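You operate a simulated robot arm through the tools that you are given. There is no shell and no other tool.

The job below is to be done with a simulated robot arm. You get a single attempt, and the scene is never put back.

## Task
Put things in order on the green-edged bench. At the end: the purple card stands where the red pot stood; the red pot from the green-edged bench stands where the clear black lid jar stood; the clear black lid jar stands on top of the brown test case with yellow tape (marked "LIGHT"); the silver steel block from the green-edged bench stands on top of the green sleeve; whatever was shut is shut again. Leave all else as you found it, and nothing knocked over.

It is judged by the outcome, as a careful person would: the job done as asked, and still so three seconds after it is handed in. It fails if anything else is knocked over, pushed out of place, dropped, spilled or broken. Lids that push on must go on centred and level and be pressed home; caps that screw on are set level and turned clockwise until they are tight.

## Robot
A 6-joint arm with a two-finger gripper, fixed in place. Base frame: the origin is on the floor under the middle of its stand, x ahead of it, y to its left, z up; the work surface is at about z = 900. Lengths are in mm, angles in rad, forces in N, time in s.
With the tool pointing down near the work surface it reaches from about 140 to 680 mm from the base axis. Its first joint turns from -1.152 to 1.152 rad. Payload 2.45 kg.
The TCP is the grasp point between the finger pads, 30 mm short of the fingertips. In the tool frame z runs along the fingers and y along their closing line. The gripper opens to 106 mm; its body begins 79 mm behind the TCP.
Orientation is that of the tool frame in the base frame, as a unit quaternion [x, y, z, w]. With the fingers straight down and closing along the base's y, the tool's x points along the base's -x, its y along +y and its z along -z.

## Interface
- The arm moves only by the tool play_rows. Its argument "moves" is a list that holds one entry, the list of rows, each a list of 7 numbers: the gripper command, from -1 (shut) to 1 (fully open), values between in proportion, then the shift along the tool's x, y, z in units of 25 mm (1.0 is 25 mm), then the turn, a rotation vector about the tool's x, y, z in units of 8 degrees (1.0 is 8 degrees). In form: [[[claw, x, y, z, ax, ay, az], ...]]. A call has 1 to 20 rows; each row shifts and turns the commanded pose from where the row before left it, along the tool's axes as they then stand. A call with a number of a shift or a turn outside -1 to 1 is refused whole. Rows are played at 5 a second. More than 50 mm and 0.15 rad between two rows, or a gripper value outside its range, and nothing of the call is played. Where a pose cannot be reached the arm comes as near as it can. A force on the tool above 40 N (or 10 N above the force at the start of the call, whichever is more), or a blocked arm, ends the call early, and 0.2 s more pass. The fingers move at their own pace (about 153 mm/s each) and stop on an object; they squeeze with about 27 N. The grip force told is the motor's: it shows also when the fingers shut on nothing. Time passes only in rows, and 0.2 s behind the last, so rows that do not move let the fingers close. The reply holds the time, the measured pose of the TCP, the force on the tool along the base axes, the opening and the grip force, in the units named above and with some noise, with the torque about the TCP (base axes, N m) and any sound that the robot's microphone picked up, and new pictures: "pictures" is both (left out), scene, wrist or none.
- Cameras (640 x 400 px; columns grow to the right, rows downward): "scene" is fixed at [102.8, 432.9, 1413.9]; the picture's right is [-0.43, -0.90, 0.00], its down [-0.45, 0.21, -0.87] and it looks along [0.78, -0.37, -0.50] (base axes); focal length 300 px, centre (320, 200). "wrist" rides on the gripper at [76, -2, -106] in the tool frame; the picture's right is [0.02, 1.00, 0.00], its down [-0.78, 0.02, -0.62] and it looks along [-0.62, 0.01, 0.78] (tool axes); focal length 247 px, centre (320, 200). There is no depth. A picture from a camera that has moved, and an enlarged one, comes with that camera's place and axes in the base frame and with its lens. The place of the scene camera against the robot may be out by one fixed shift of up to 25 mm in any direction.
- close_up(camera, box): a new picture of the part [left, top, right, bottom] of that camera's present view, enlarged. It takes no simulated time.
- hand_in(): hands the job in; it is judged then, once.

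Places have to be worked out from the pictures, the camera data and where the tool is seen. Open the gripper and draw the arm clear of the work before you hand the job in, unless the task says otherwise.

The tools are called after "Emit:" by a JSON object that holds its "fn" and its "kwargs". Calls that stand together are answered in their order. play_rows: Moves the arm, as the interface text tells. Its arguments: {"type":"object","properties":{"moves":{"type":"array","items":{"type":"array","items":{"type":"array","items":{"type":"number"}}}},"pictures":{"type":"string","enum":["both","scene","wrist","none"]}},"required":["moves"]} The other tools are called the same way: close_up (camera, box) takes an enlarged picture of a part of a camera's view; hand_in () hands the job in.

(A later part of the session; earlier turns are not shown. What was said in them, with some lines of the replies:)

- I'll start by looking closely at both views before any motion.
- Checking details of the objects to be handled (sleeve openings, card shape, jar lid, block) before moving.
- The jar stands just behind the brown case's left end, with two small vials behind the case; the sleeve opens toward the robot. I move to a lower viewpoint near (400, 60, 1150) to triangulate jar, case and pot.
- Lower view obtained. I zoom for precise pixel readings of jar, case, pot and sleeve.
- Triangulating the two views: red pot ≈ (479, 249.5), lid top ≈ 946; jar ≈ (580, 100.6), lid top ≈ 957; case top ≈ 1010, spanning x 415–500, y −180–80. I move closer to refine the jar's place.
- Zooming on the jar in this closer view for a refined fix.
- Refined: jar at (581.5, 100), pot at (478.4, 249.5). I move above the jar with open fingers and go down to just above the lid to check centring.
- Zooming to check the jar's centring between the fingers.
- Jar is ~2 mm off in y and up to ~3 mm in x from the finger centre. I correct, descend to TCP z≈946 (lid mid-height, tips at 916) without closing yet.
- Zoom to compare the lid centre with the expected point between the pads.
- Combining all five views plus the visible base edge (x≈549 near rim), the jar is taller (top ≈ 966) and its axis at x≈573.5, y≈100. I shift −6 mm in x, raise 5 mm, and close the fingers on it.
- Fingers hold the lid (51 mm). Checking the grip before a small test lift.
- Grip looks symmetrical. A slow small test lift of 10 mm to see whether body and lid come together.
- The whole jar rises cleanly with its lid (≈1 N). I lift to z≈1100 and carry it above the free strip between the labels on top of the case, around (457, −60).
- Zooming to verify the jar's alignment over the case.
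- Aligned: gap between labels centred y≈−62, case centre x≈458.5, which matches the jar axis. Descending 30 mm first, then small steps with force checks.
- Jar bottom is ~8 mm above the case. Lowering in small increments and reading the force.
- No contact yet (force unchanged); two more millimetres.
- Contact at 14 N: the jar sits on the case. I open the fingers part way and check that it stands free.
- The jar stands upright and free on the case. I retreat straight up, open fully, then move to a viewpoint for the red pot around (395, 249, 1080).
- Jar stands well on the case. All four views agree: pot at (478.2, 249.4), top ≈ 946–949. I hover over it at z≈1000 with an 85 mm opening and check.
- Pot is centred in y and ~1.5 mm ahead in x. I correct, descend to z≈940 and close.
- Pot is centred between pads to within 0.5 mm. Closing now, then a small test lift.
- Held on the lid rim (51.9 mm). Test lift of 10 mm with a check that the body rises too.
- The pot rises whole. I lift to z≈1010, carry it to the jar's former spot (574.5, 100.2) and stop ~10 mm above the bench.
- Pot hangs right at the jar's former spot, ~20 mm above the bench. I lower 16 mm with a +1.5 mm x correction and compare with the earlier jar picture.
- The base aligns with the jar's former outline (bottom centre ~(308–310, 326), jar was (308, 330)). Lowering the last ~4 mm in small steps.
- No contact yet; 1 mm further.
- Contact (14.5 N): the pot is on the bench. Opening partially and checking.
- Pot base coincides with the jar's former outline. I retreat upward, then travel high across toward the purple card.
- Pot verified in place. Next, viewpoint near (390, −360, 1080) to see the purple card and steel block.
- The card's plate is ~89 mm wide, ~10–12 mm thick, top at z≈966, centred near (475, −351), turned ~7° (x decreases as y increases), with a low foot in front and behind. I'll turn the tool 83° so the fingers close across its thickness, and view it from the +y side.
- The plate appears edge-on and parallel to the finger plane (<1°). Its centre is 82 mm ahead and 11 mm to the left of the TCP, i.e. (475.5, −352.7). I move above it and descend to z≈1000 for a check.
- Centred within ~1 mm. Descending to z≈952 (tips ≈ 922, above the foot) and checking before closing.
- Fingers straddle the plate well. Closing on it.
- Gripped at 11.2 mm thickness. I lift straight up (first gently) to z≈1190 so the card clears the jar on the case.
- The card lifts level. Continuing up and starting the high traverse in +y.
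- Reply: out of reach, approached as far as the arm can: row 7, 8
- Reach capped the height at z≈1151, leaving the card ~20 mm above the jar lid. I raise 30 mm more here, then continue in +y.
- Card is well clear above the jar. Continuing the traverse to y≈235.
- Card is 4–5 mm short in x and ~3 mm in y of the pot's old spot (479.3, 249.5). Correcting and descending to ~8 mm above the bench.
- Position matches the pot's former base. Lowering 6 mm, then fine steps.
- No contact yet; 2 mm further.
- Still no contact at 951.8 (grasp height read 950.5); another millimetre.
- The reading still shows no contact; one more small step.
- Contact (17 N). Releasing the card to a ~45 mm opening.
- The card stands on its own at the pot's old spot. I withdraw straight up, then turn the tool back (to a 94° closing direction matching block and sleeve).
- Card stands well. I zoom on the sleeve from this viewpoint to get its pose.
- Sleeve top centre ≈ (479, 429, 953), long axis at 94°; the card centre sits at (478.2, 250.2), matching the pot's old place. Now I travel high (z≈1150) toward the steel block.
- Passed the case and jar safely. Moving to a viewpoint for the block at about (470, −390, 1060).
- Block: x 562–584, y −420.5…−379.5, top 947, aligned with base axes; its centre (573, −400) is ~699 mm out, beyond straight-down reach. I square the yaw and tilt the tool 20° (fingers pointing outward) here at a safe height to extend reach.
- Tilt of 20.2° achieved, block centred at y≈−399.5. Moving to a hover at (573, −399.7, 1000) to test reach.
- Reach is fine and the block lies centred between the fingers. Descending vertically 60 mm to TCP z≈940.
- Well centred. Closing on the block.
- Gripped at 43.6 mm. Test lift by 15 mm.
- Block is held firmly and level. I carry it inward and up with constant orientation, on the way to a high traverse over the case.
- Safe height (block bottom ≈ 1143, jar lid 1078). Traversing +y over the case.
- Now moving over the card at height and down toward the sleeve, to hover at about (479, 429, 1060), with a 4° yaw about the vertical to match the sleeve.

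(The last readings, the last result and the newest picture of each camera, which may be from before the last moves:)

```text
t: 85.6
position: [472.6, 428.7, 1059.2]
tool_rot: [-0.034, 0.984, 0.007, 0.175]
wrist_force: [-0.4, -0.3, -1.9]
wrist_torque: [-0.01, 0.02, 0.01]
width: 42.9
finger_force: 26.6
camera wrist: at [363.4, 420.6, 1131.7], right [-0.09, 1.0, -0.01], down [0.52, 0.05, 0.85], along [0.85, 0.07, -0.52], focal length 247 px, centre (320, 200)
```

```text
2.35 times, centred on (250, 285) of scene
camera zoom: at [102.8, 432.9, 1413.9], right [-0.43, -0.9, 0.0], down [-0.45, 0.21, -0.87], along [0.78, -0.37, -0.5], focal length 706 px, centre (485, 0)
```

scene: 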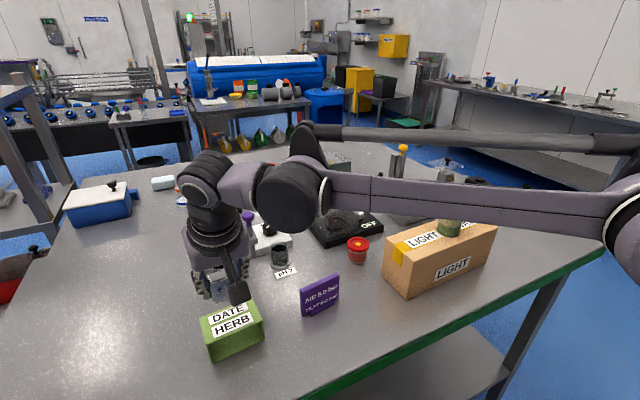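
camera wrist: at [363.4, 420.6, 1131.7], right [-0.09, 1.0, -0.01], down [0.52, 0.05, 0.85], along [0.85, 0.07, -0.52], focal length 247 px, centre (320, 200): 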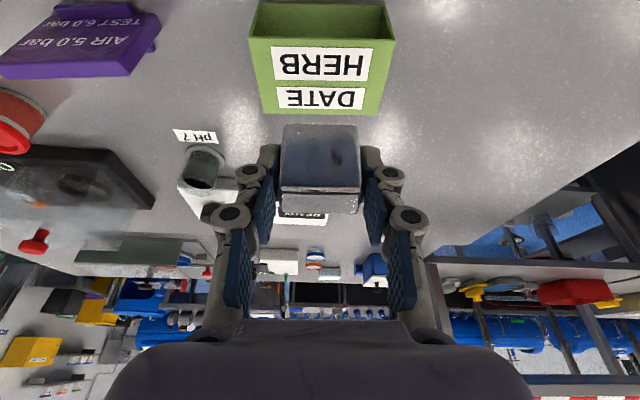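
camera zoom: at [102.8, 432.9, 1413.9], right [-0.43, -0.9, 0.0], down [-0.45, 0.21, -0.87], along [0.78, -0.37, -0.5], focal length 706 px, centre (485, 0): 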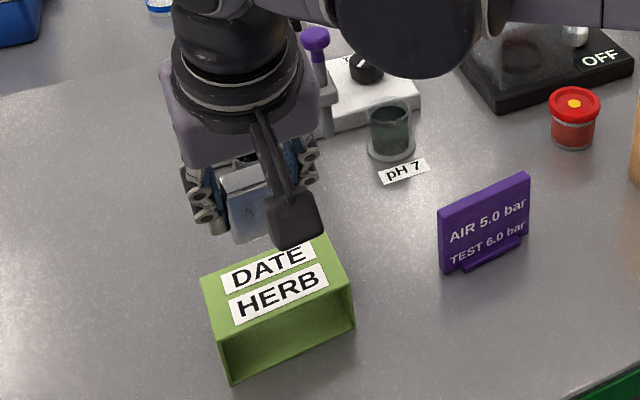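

The sleeve's top centre computes to (479.8, 429.5); the TCP needs +6.4 mm in x. Correcting while lowering to ~10 mm above the sleeve.

Emit:
{"fn": "play_rows", "kwargs": {"moves": [[[-1, 0.178, 0, 0.73, 0, 0, 0], [-1, 0.178, 0, 0.73, 0, 0, 0], [-1, 0.178, 0, 0.73, 0, 0, 0], [-1, 0, 0, 0, 0, 0, 0]]]}}

Emit:
{"fn": "close_up", "kwargs": {"camera": "wrist", "box": [180, 0, 460, 220]}}

Emit:
{"fn": "close_up", "kwargs": {"camera": "scene", "box": [180, 260, 300, 370]}}

```text
t: 86.6
position: [479.5, 430.1, 1002.7]
tool_rot: [-0.035, 0.984, 0.007, 0.174]
wrist_force: [0.1, 0.0, -2.6]
wrist_torque: [0.03, -0.02, -0.02]
width: 43.2
finger_force: 26.9
camera wrist: at [369.6, 421.3, 1075.1], right [-0.09, 1.0, -0.01], down [0.52, 0.05, 0.85], along [0.85, 0.07, -0.52], focal length 247 px, centre (320, 200)
```

scene: 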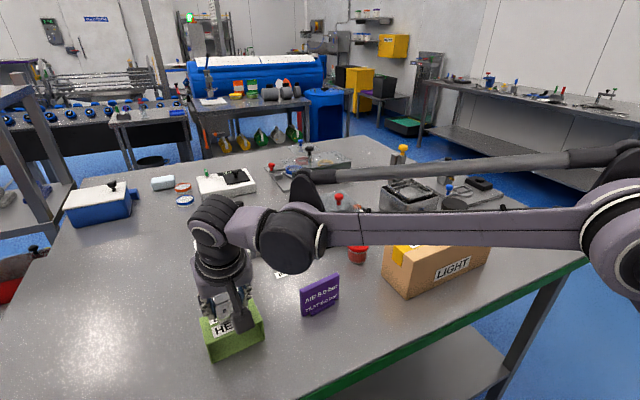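
wrist: 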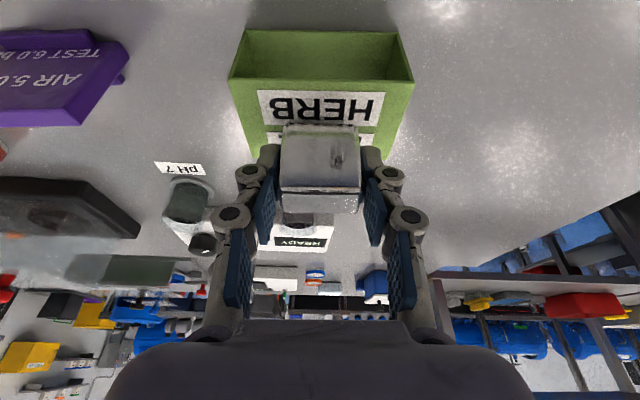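

```text
1.82 times, centred on (320, 110) of wrist
camera zoom: at [369.6, 421.3, 1075.1], right [-0.09, 1.0, -0.01], down [0.52, 0.05, 0.85], along [0.85, 0.07, -0.52], focal length 449 px, centre (320, 364)
```

zoom: 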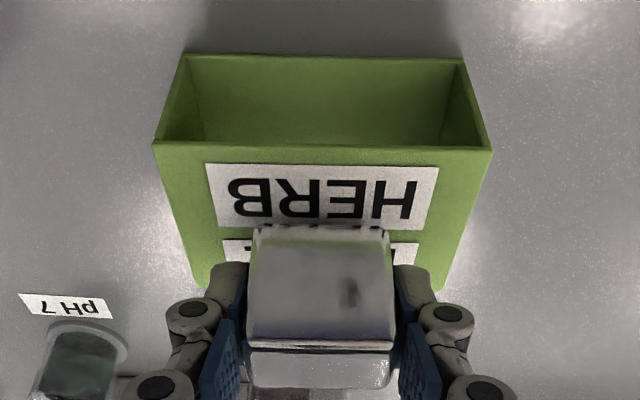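

```text
3.64 times, centred on (240, 315) of scene
camera zoom: at [102.8, 432.9, 1413.9], right [-0.43, -0.9, 0.0], down [-0.45, 0.21, -0.87], along [0.78, -0.37, -0.5], focal length 1091 px, centre (611, -218)
```

zoom: 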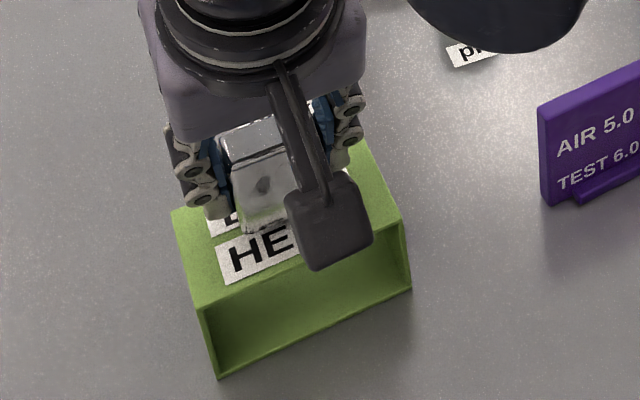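

Block hangs centred above the sleeve (near edge 470 vs sleeve 449–510; lateral aligned). Lowering 6 mm, then fine steps.

Emit:
{"fn": "play_rows", "kwargs": {"moves": [[[-1, 0.042, 0, 0.113, 0, 0, 0], [-1, 0.041, 0, 0.112, 0, 0, 0], [-1, 0, 0, 0, 0, 0, 0]]], "pictures": "none"}}

```text
t: 87.4
position: [479.0, 429.6, 997.7]
tool_rot: [-0.034, 0.984, 0.007, 0.174]
wrist_force: [-0.9, 0.0, -1.6]
wrist_torque: [-0.02, 0.01, 0.01]
width: 43.3
finger_force: 27.2
```

No contact yet; 2 mm more.

Emit:
{"fn": "play_rows", "kwargs": {"moves": [[[-1, 0.028, 0, 0.075, 0, 0, 0], [-1, 0, 0, 0, 0, 0, 0]]], "pictures": "none"}}

Emit:
{"fn": "close_up", "kwargs": {"camera": "wrist", "box": [220, 60, 420, 230]}}

```text
t: 88.0
position: [479.0, 430.1, 993.5]
tool_rot: [-0.034, 0.984, 0.006, 0.174]
wrist_force: [1.1, -0.8, -1.8]
wrist_torque: [0.0, -0.01, -0.01]
width: 43.6
finger_force: 27.1
```

```text
2.35 times, centred on (320, 145) of wrist
camera zoom: at [369.8, 421.5, 1068.3], right [-0.09, 1.0, -0.01], down [0.52, 0.05, 0.85], along [0.85, 0.07, -0.52], focal length 581 px, centre (320, 329)
```

zoom: 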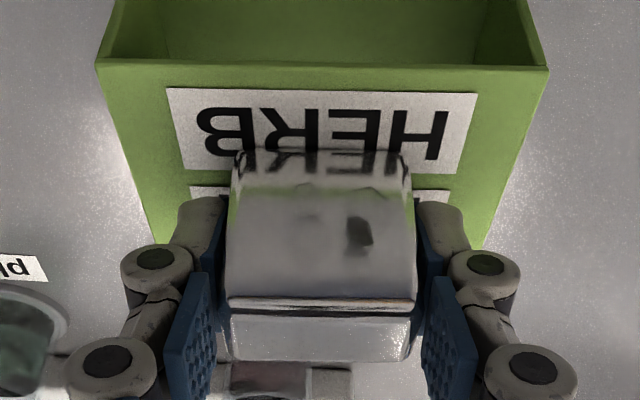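

Still free; lowering 1.2 mm per step.

Emit:
{"fn": "play_rows", "kwargs": {"moves": [[[-1, 0.017, 0, 0.045, 0, 0, 0], [-1, 0, 0, 0, 0, 0, 0]]], "pictures": "none"}}

```text
t: 88.6
position: [479.5, 429.5, 995.4]
tool_rot: [-0.035, 0.984, 0.007, 0.175]
wrist_force: [-0.5, -0.2, 11.9]
wrist_torque: [0.07, 0.01, 0.02]
width: 43.3
finger_force: 28.0
```

Contact (~14 N): the block sits on the sleeve. Opening the fingers.

Emit:
{"fn": "play_rows", "kwargs": {"moves": [[[0.1, 0, 0, 0, 0, 0, 0], [0.2, 0, 0, 0, 0, 0, 0], [0.2, 0, 0, 0, 0, 0, 0]]], "pictures": "wrist"}}

Emit:
{"fn": "close_up", "kwargs": {"camera": "wrist", "box": [220, 60, 420, 230]}}

Emit:
{"fn": "close_up", "kwargs": {"camera": "scene", "box": [180, 260, 300, 370]}}

```text
t: 89.4
position: [479.9, 430.8, 993.7]
tool_rot: [-0.034, 0.984, 0.006, 0.175]
wrist_force: [-0.4, 0.0, -0.1]
wrist_torque: [-0.03, 0.0, 0.0]
width: 63.4
finger_force: 0.1
camera wrist: at [369.8, 421.4, 1067.3], right [-0.09, 1.0, -0.01], down [0.52, 0.05, 0.85], along [0.85, 0.07, -0.52], focal length 247 px, centre (320, 200)
```

wrist: 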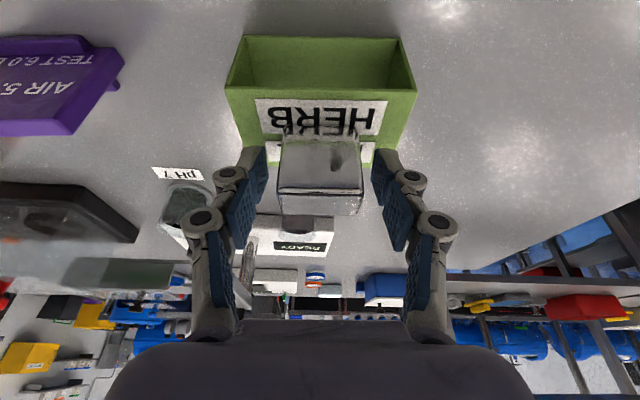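

```text
2.35 times, centred on (320, 145) of wrist
camera zoom: at [369.8, 421.4, 1067.3], right [-0.09, 1.0, -0.01], down [0.52, 0.05, 0.85], along [0.85, 0.07, -0.52], focal length 581 px, centre (320, 329)
```

zoom: 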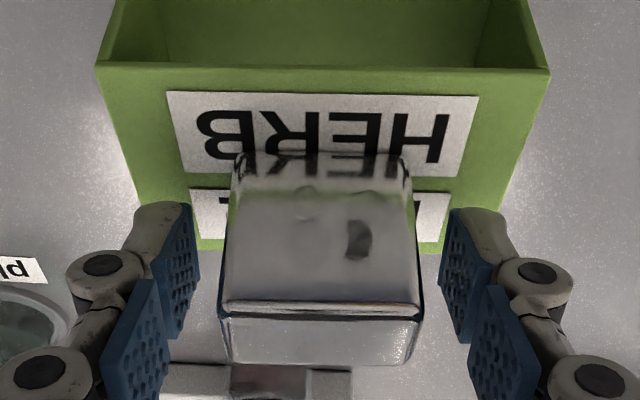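

```text
3.64 times, centred on (240, 315) of scene
camera zoom: at [102.8, 432.9, 1413.9], right [-0.43, -0.9, 0.0], down [-0.45, 0.21, -0.87], along [0.78, -0.37, -0.5], focal length 1091 px, centre (611, -218)
```

zoom: 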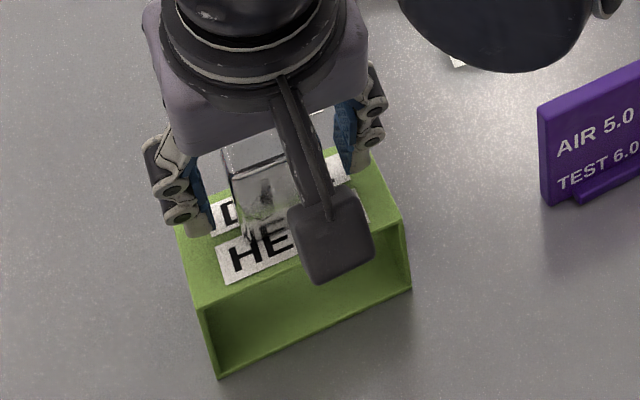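

Block stands free on the sleeve. Withdrawing along the finger axis, then levelling the tool.

Emit:
{"fn": "play_rows", "kwargs": {"moves": [[[0.2, 0, 0, -0.4, 0, 0, 0], [0.2, 0, 0, -0.8, 0, 0, 0], [0.2, 0, 0, -1, 0, 0, 0], [0.2, 0, 0, -1, 0, 0, 0], [0.2, 0, 0, -1, 0, 0, 0], [0.2, 0, 0, -1, 0, 0, 0], [0.2, 0, 0, -1, 0, 0, 0], [0.2, 0, 0, -1, 0, 0, 0], [1, 0, 0, 0, 0, 0.85, 0], [1, 0, 0, 0, 0, 0.85, 0], [1, 0, 0, 0, 0, 0.8, 0], [1, 0, 0, 0, 0, 0, 0]]]}}

Emit:
{"fn": "close_up", "kwargs": {"camera": "scene", "box": [180, 240, 300, 370]}}

Emit:
{"fn": "close_up", "kwargs": {"camera": "wrist", "box": [220, 80, 440, 260]}}

```text
t: 92.0
position: [412.3, 420.5, 1158.2]
tool_rot: [-0.034, 0.999, 0.0, 0.0]
wrist_force: [-0.8, 0.1, 0.6]
wrist_torque: [0.03, -0.01, 0.01]
width: 105.9
finger_force: 0.1
out of reach, approached as far as the arm can: row 11
camera wrist: at [335.3, 414.0, 1264.1], right [-0.09, 1.0, 0.0], down [0.78, 0.07, 0.62], along [0.62, 0.06, -0.78], focal length 247 px, centre (320, 200)
```

scene: 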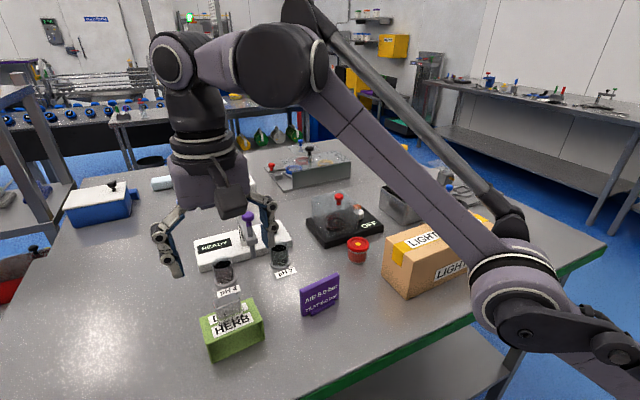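
wrist: 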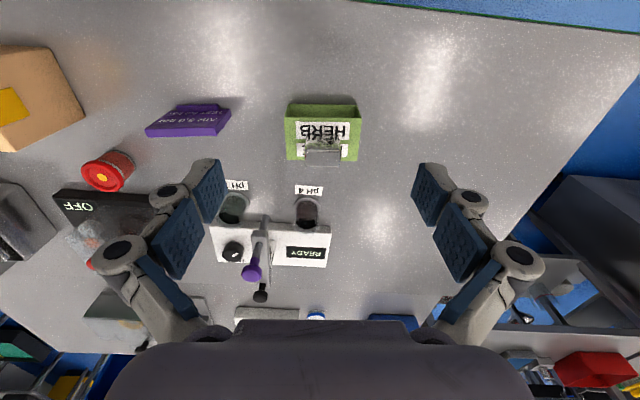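

```text
3.08 times, centred on (240, 305) of scene
camera zoom: at [102.8, 432.9, 1413.9], right [-0.43, -0.9, 0.0], down [-0.45, 0.21, -0.87], along [0.78, -0.37, -0.5], focal length 924 px, centre (566, -123)
```

zoom: 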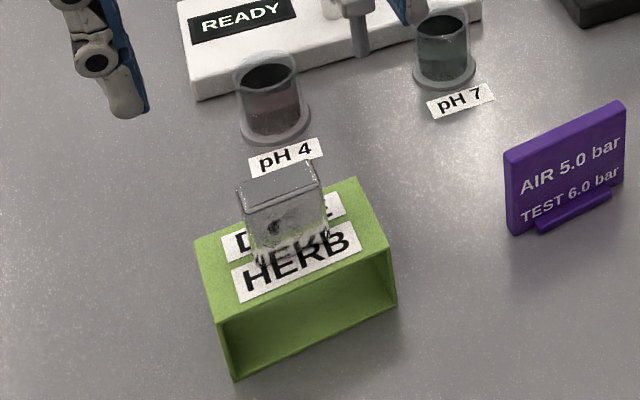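

```text
2.22 times, centred on (330, 170) of wrist
camera zoom: at [335.3, 414.0, 1264.1], right [-0.09, 1.0, 0.0], down [0.78, 0.07, 0.62], along [0.62, 0.06, -0.78], focal length 549 px, centre (298, 267)
```

zoom: 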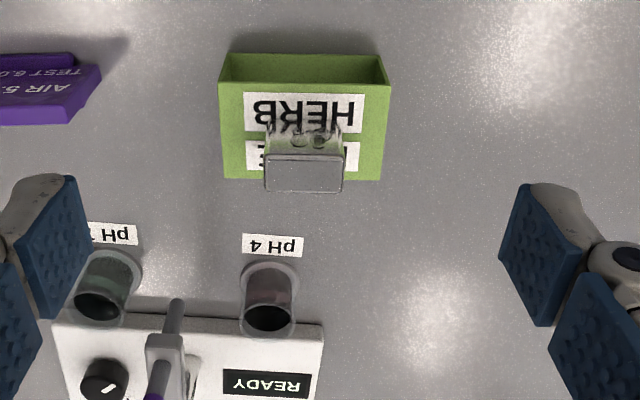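

Block stands upright on the sleeve's centre. Drawing the arm back high toward its starting pose to inspect the whole bench.

Emit:
{"fn": "play_rows", "kwargs": {"moves": [[[1, 0.134, -0.6, -0.25, 0, 0, 0], [1, 0.134, -1, -0.25, 0, 0, 0], [1, 0.134, -1, -0.25, 0, 0, 0], [1, 0.134, -1, -0.25, 0, 0, 0], [1, 0.134, -1, -0.25, 0, 0, 0], [1, 0.134, -1, -0.25, 0, 0, 0], [1, 0.134, -1, -0.25, 0, 0, 0], [1, 0.134, -1, -0.25, 0, 0, 0], [1, 0.134, -1, -0.25, 0, 0, 0], [1, 0.134, -1, -0.25, 0, 0, 0], [1, 0.134, -1, -0.25, 0, 0, 0], [1, 0.134, -1, -0.25, 0, 0, 0], [1, 0.134, -1, -0.25, 0, 0, 0], [1, 0.134, -1, -0.25, 0, 0, 0], [1, 0.134, -1, -0.25, 0, 0, 0], [1, 0.134, -1, -0.25, 0, 0, 0], [1, 0.134, -1, -0.25, 0, 0, 0], [1, 0.134, -1, -0.25, 0, 0, 0], [1, 0.134, -1, -0.25, 0, 0, 0], [1, 0, 0, 0, 0, 0, 0]]]}}

Emit:
{"fn": "close_up", "kwargs": {"camera": "scene", "box": [180, 180, 400, 370]}}

Emit:
{"fn": "close_up", "kwargs": {"camera": "scene", "box": [370, 130, 550, 300]}}

Emit:
{"fn": "close_up", "kwargs": {"camera": "scene", "box": [50, 120, 390, 280]}}

```text
t: 96.2
position: [433.5, -16.4, 1310.0]
tool_rot: [-0.034, 0.999, 0.0, 0.0]
wrist_force: [-0.4, -0.4, -0.3]
wrist_torque: [0.0, -0.01, 0.01]
width: 105.9
finger_force: 0.1
out of reach, approached as far as the arm can: row 5, 6, 7, 8, 9, 10, 11, 12, 14, 19
camera wrist: at [356.0, -22.6, 1415.1], right [-0.09, 1.0, 0.0], down [0.78, 0.07, 0.62], along [0.62, 0.06, -0.78], focal length 247 px, centre (320, 200)
```

scene: 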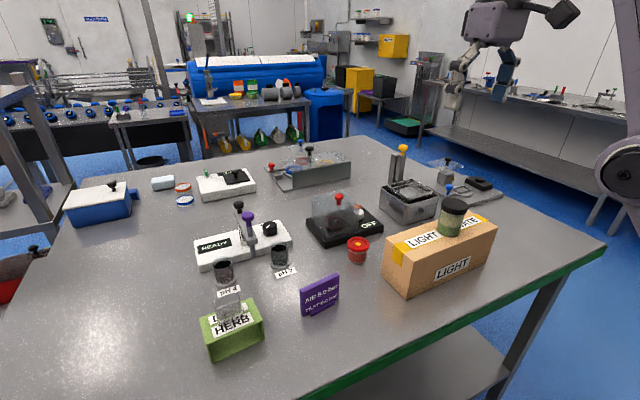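
wrist: 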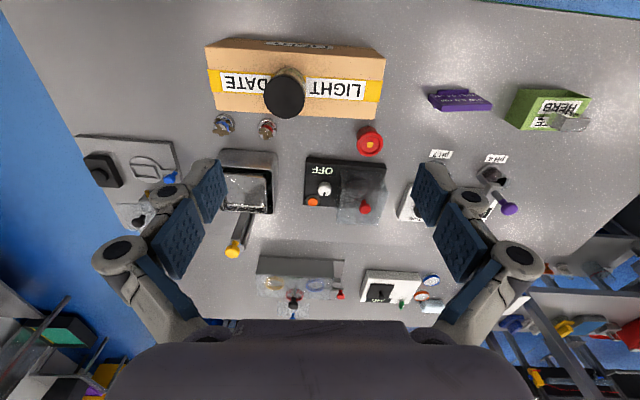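

```text
2.11 times, centred on (290, 275) of scene
camera zoom: at [102.8, 432.9, 1413.9], right [-0.43, -0.9, 0.0], down [-0.45, 0.21, -0.87], along [0.78, -0.37, -0.5], focal length 632 px, centre (383, 42)
```

zoom: 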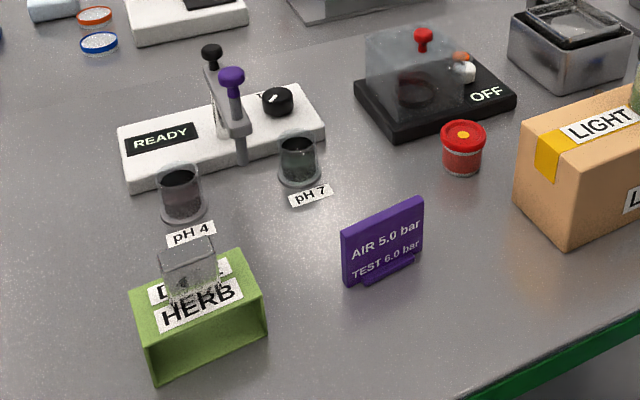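

```text
2.35 times, centred on (460, 215) of scene
camera zoom: at [102.8, 432.9, 1413.9], right [-0.43, -0.9, 0.0], down [-0.45, 0.21, -0.87], along [0.78, -0.37, -0.5], focal length 706 px, centre (-9, 165)
```

zoom: 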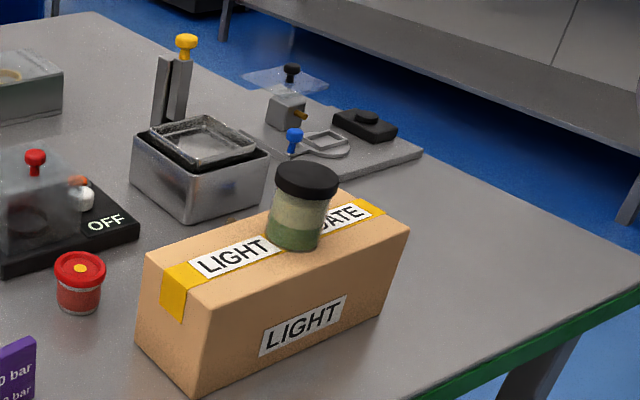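

```text
1.88 times, centred on (220, 200) of scene
camera zoom: at [102.8, 432.9, 1413.9], right [-0.43, -0.9, 0.0], down [-0.45, 0.21, -0.87], along [0.78, -0.37, -0.5], focal length 565 px, centre (508, 200)
```

zoom: 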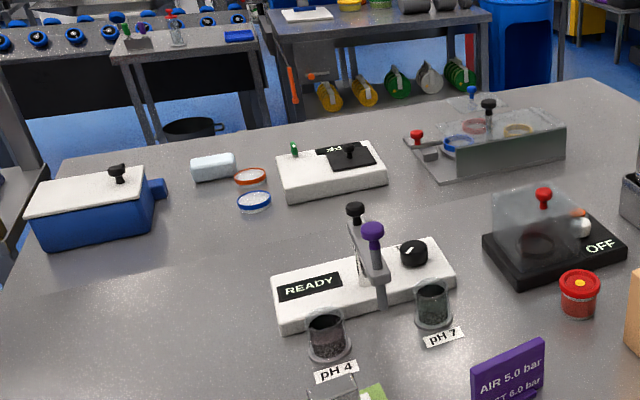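

Everything appears in place; a last zoom on lids and block, plus the vials behind the case.

Emit:
{"fn": "close_up", "kwargs": {"camera": "scene", "box": [330, 190, 480, 280]}}

Emit:
{"fn": "close_up", "kwargs": {"camera": "scene", "box": [190, 270, 350, 370]}}

Emit:
{"fn": "close_up", "kwargs": {"camera": "wrist", "box": [190, 20, 400, 150]}}

Emit:
{"fn": "close_up", "kwargs": {"camera": "wrist", "box": [400, 60, 620, 220]}}

```text
4.27 times, centred on (405, 235) of scene
camera zoom: at [102.8, 432.9, 1413.9], right [-0.43, -0.9, 0.0], down [-0.45, 0.21, -0.87], along [0.78, -0.37, -0.5], focal length 1281 px, centre (-43, 51)
```

zoom: 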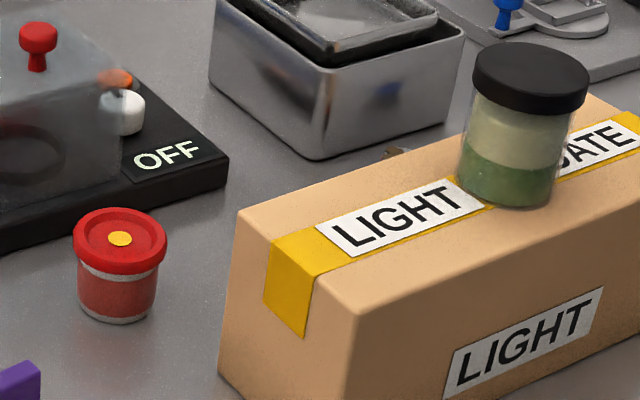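

```text
4.00 times, centred on (270, 320) of scene
camera zoom: at [102.8, 432.9, 1413.9], right [-0.43, -0.9, 0.0], down [-0.45, 0.21, -0.87], along [0.78, -0.37, -0.5], focal length 1201 px, centre (520, -280)
```

zoom: 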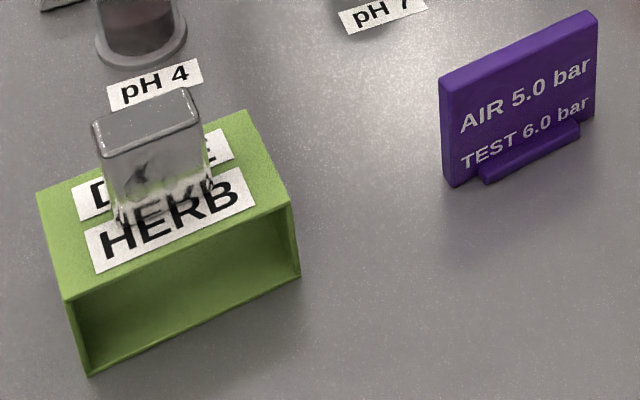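

```text
3.05 times, centred on (295, 85) of wrist
camera zoom: at [356.0, -22.6, 1415.1], right [-0.09, 1.0, 0.0], down [0.78, 0.07, 0.62], along [0.62, 0.06, -0.78], focal length 753 px, centre (396, 550)
```

zoom: 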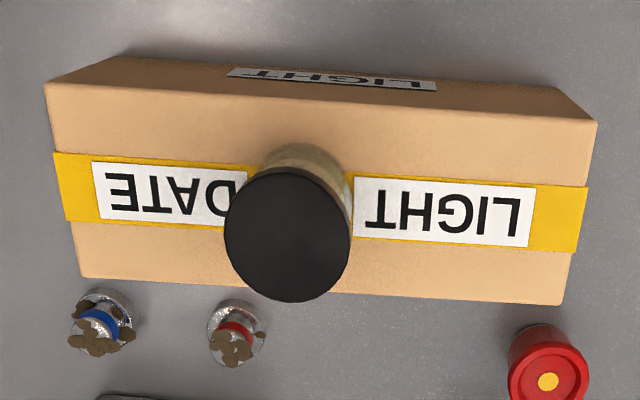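

```text
2.50 times, centred on (510, 140) of wrist
camera zoom: at [356.0, -22.6, 1415.1], right [-0.09, 1.0, 0.0], down [0.78, 0.07, 0.62], along [0.62, 0.06, -0.78], focal length 617 px, centre (-155, 350)
```

zoom: 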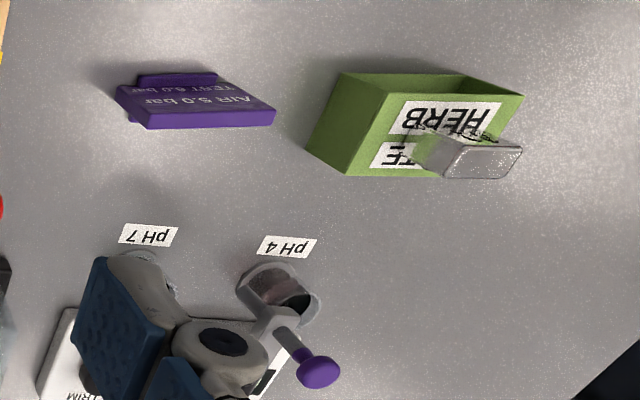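

Everything checks out:
- The jar stands shut and level on the case.
- The pot stands shut in the jar's old place.
- The card stands in the pot's old place.
- The block stands on the sleeve.
- The vials and other equipment are undisturbed.

The gripper is open and the arm is high and clear, so I'm handing in.

Emit:
{"fn": "hand_in", "kwargs": {}}

```text
The job is handed in.
```

The bench is in the order you asked for, and I've handed the job in. I haven't been told the judged result.

- **Clear black lid jar:** it stands upright on top of the brown case marked "LIGHT", between the two labels on its top, with its lid still on and level.
- **Red pot:** it stands where the jar stood, lid on. In the scene camera its base lines up with the jar's old outline to within a pixel or two.
- **Purple card:** it stands where the red pot stood, still turned the same way as before. Its centre is about 1 to 2 mm from the pot's old centre.
- **Silver steel block:** it stands upright near the middle of the green sleeve's top. It was just beyond straight-down reach, so I picked it up and set it down with the gripper tilted about 20 degrees.

I lifted the jar and the pot by their lids, because the lids are wider than the bodies. In both cases the whole container came up together, and the lids still look seated. In the last pictures, the vials behind the case and the other equipment look undisturbed. I opened the gripper and drew the arm back high and clear before handing in.
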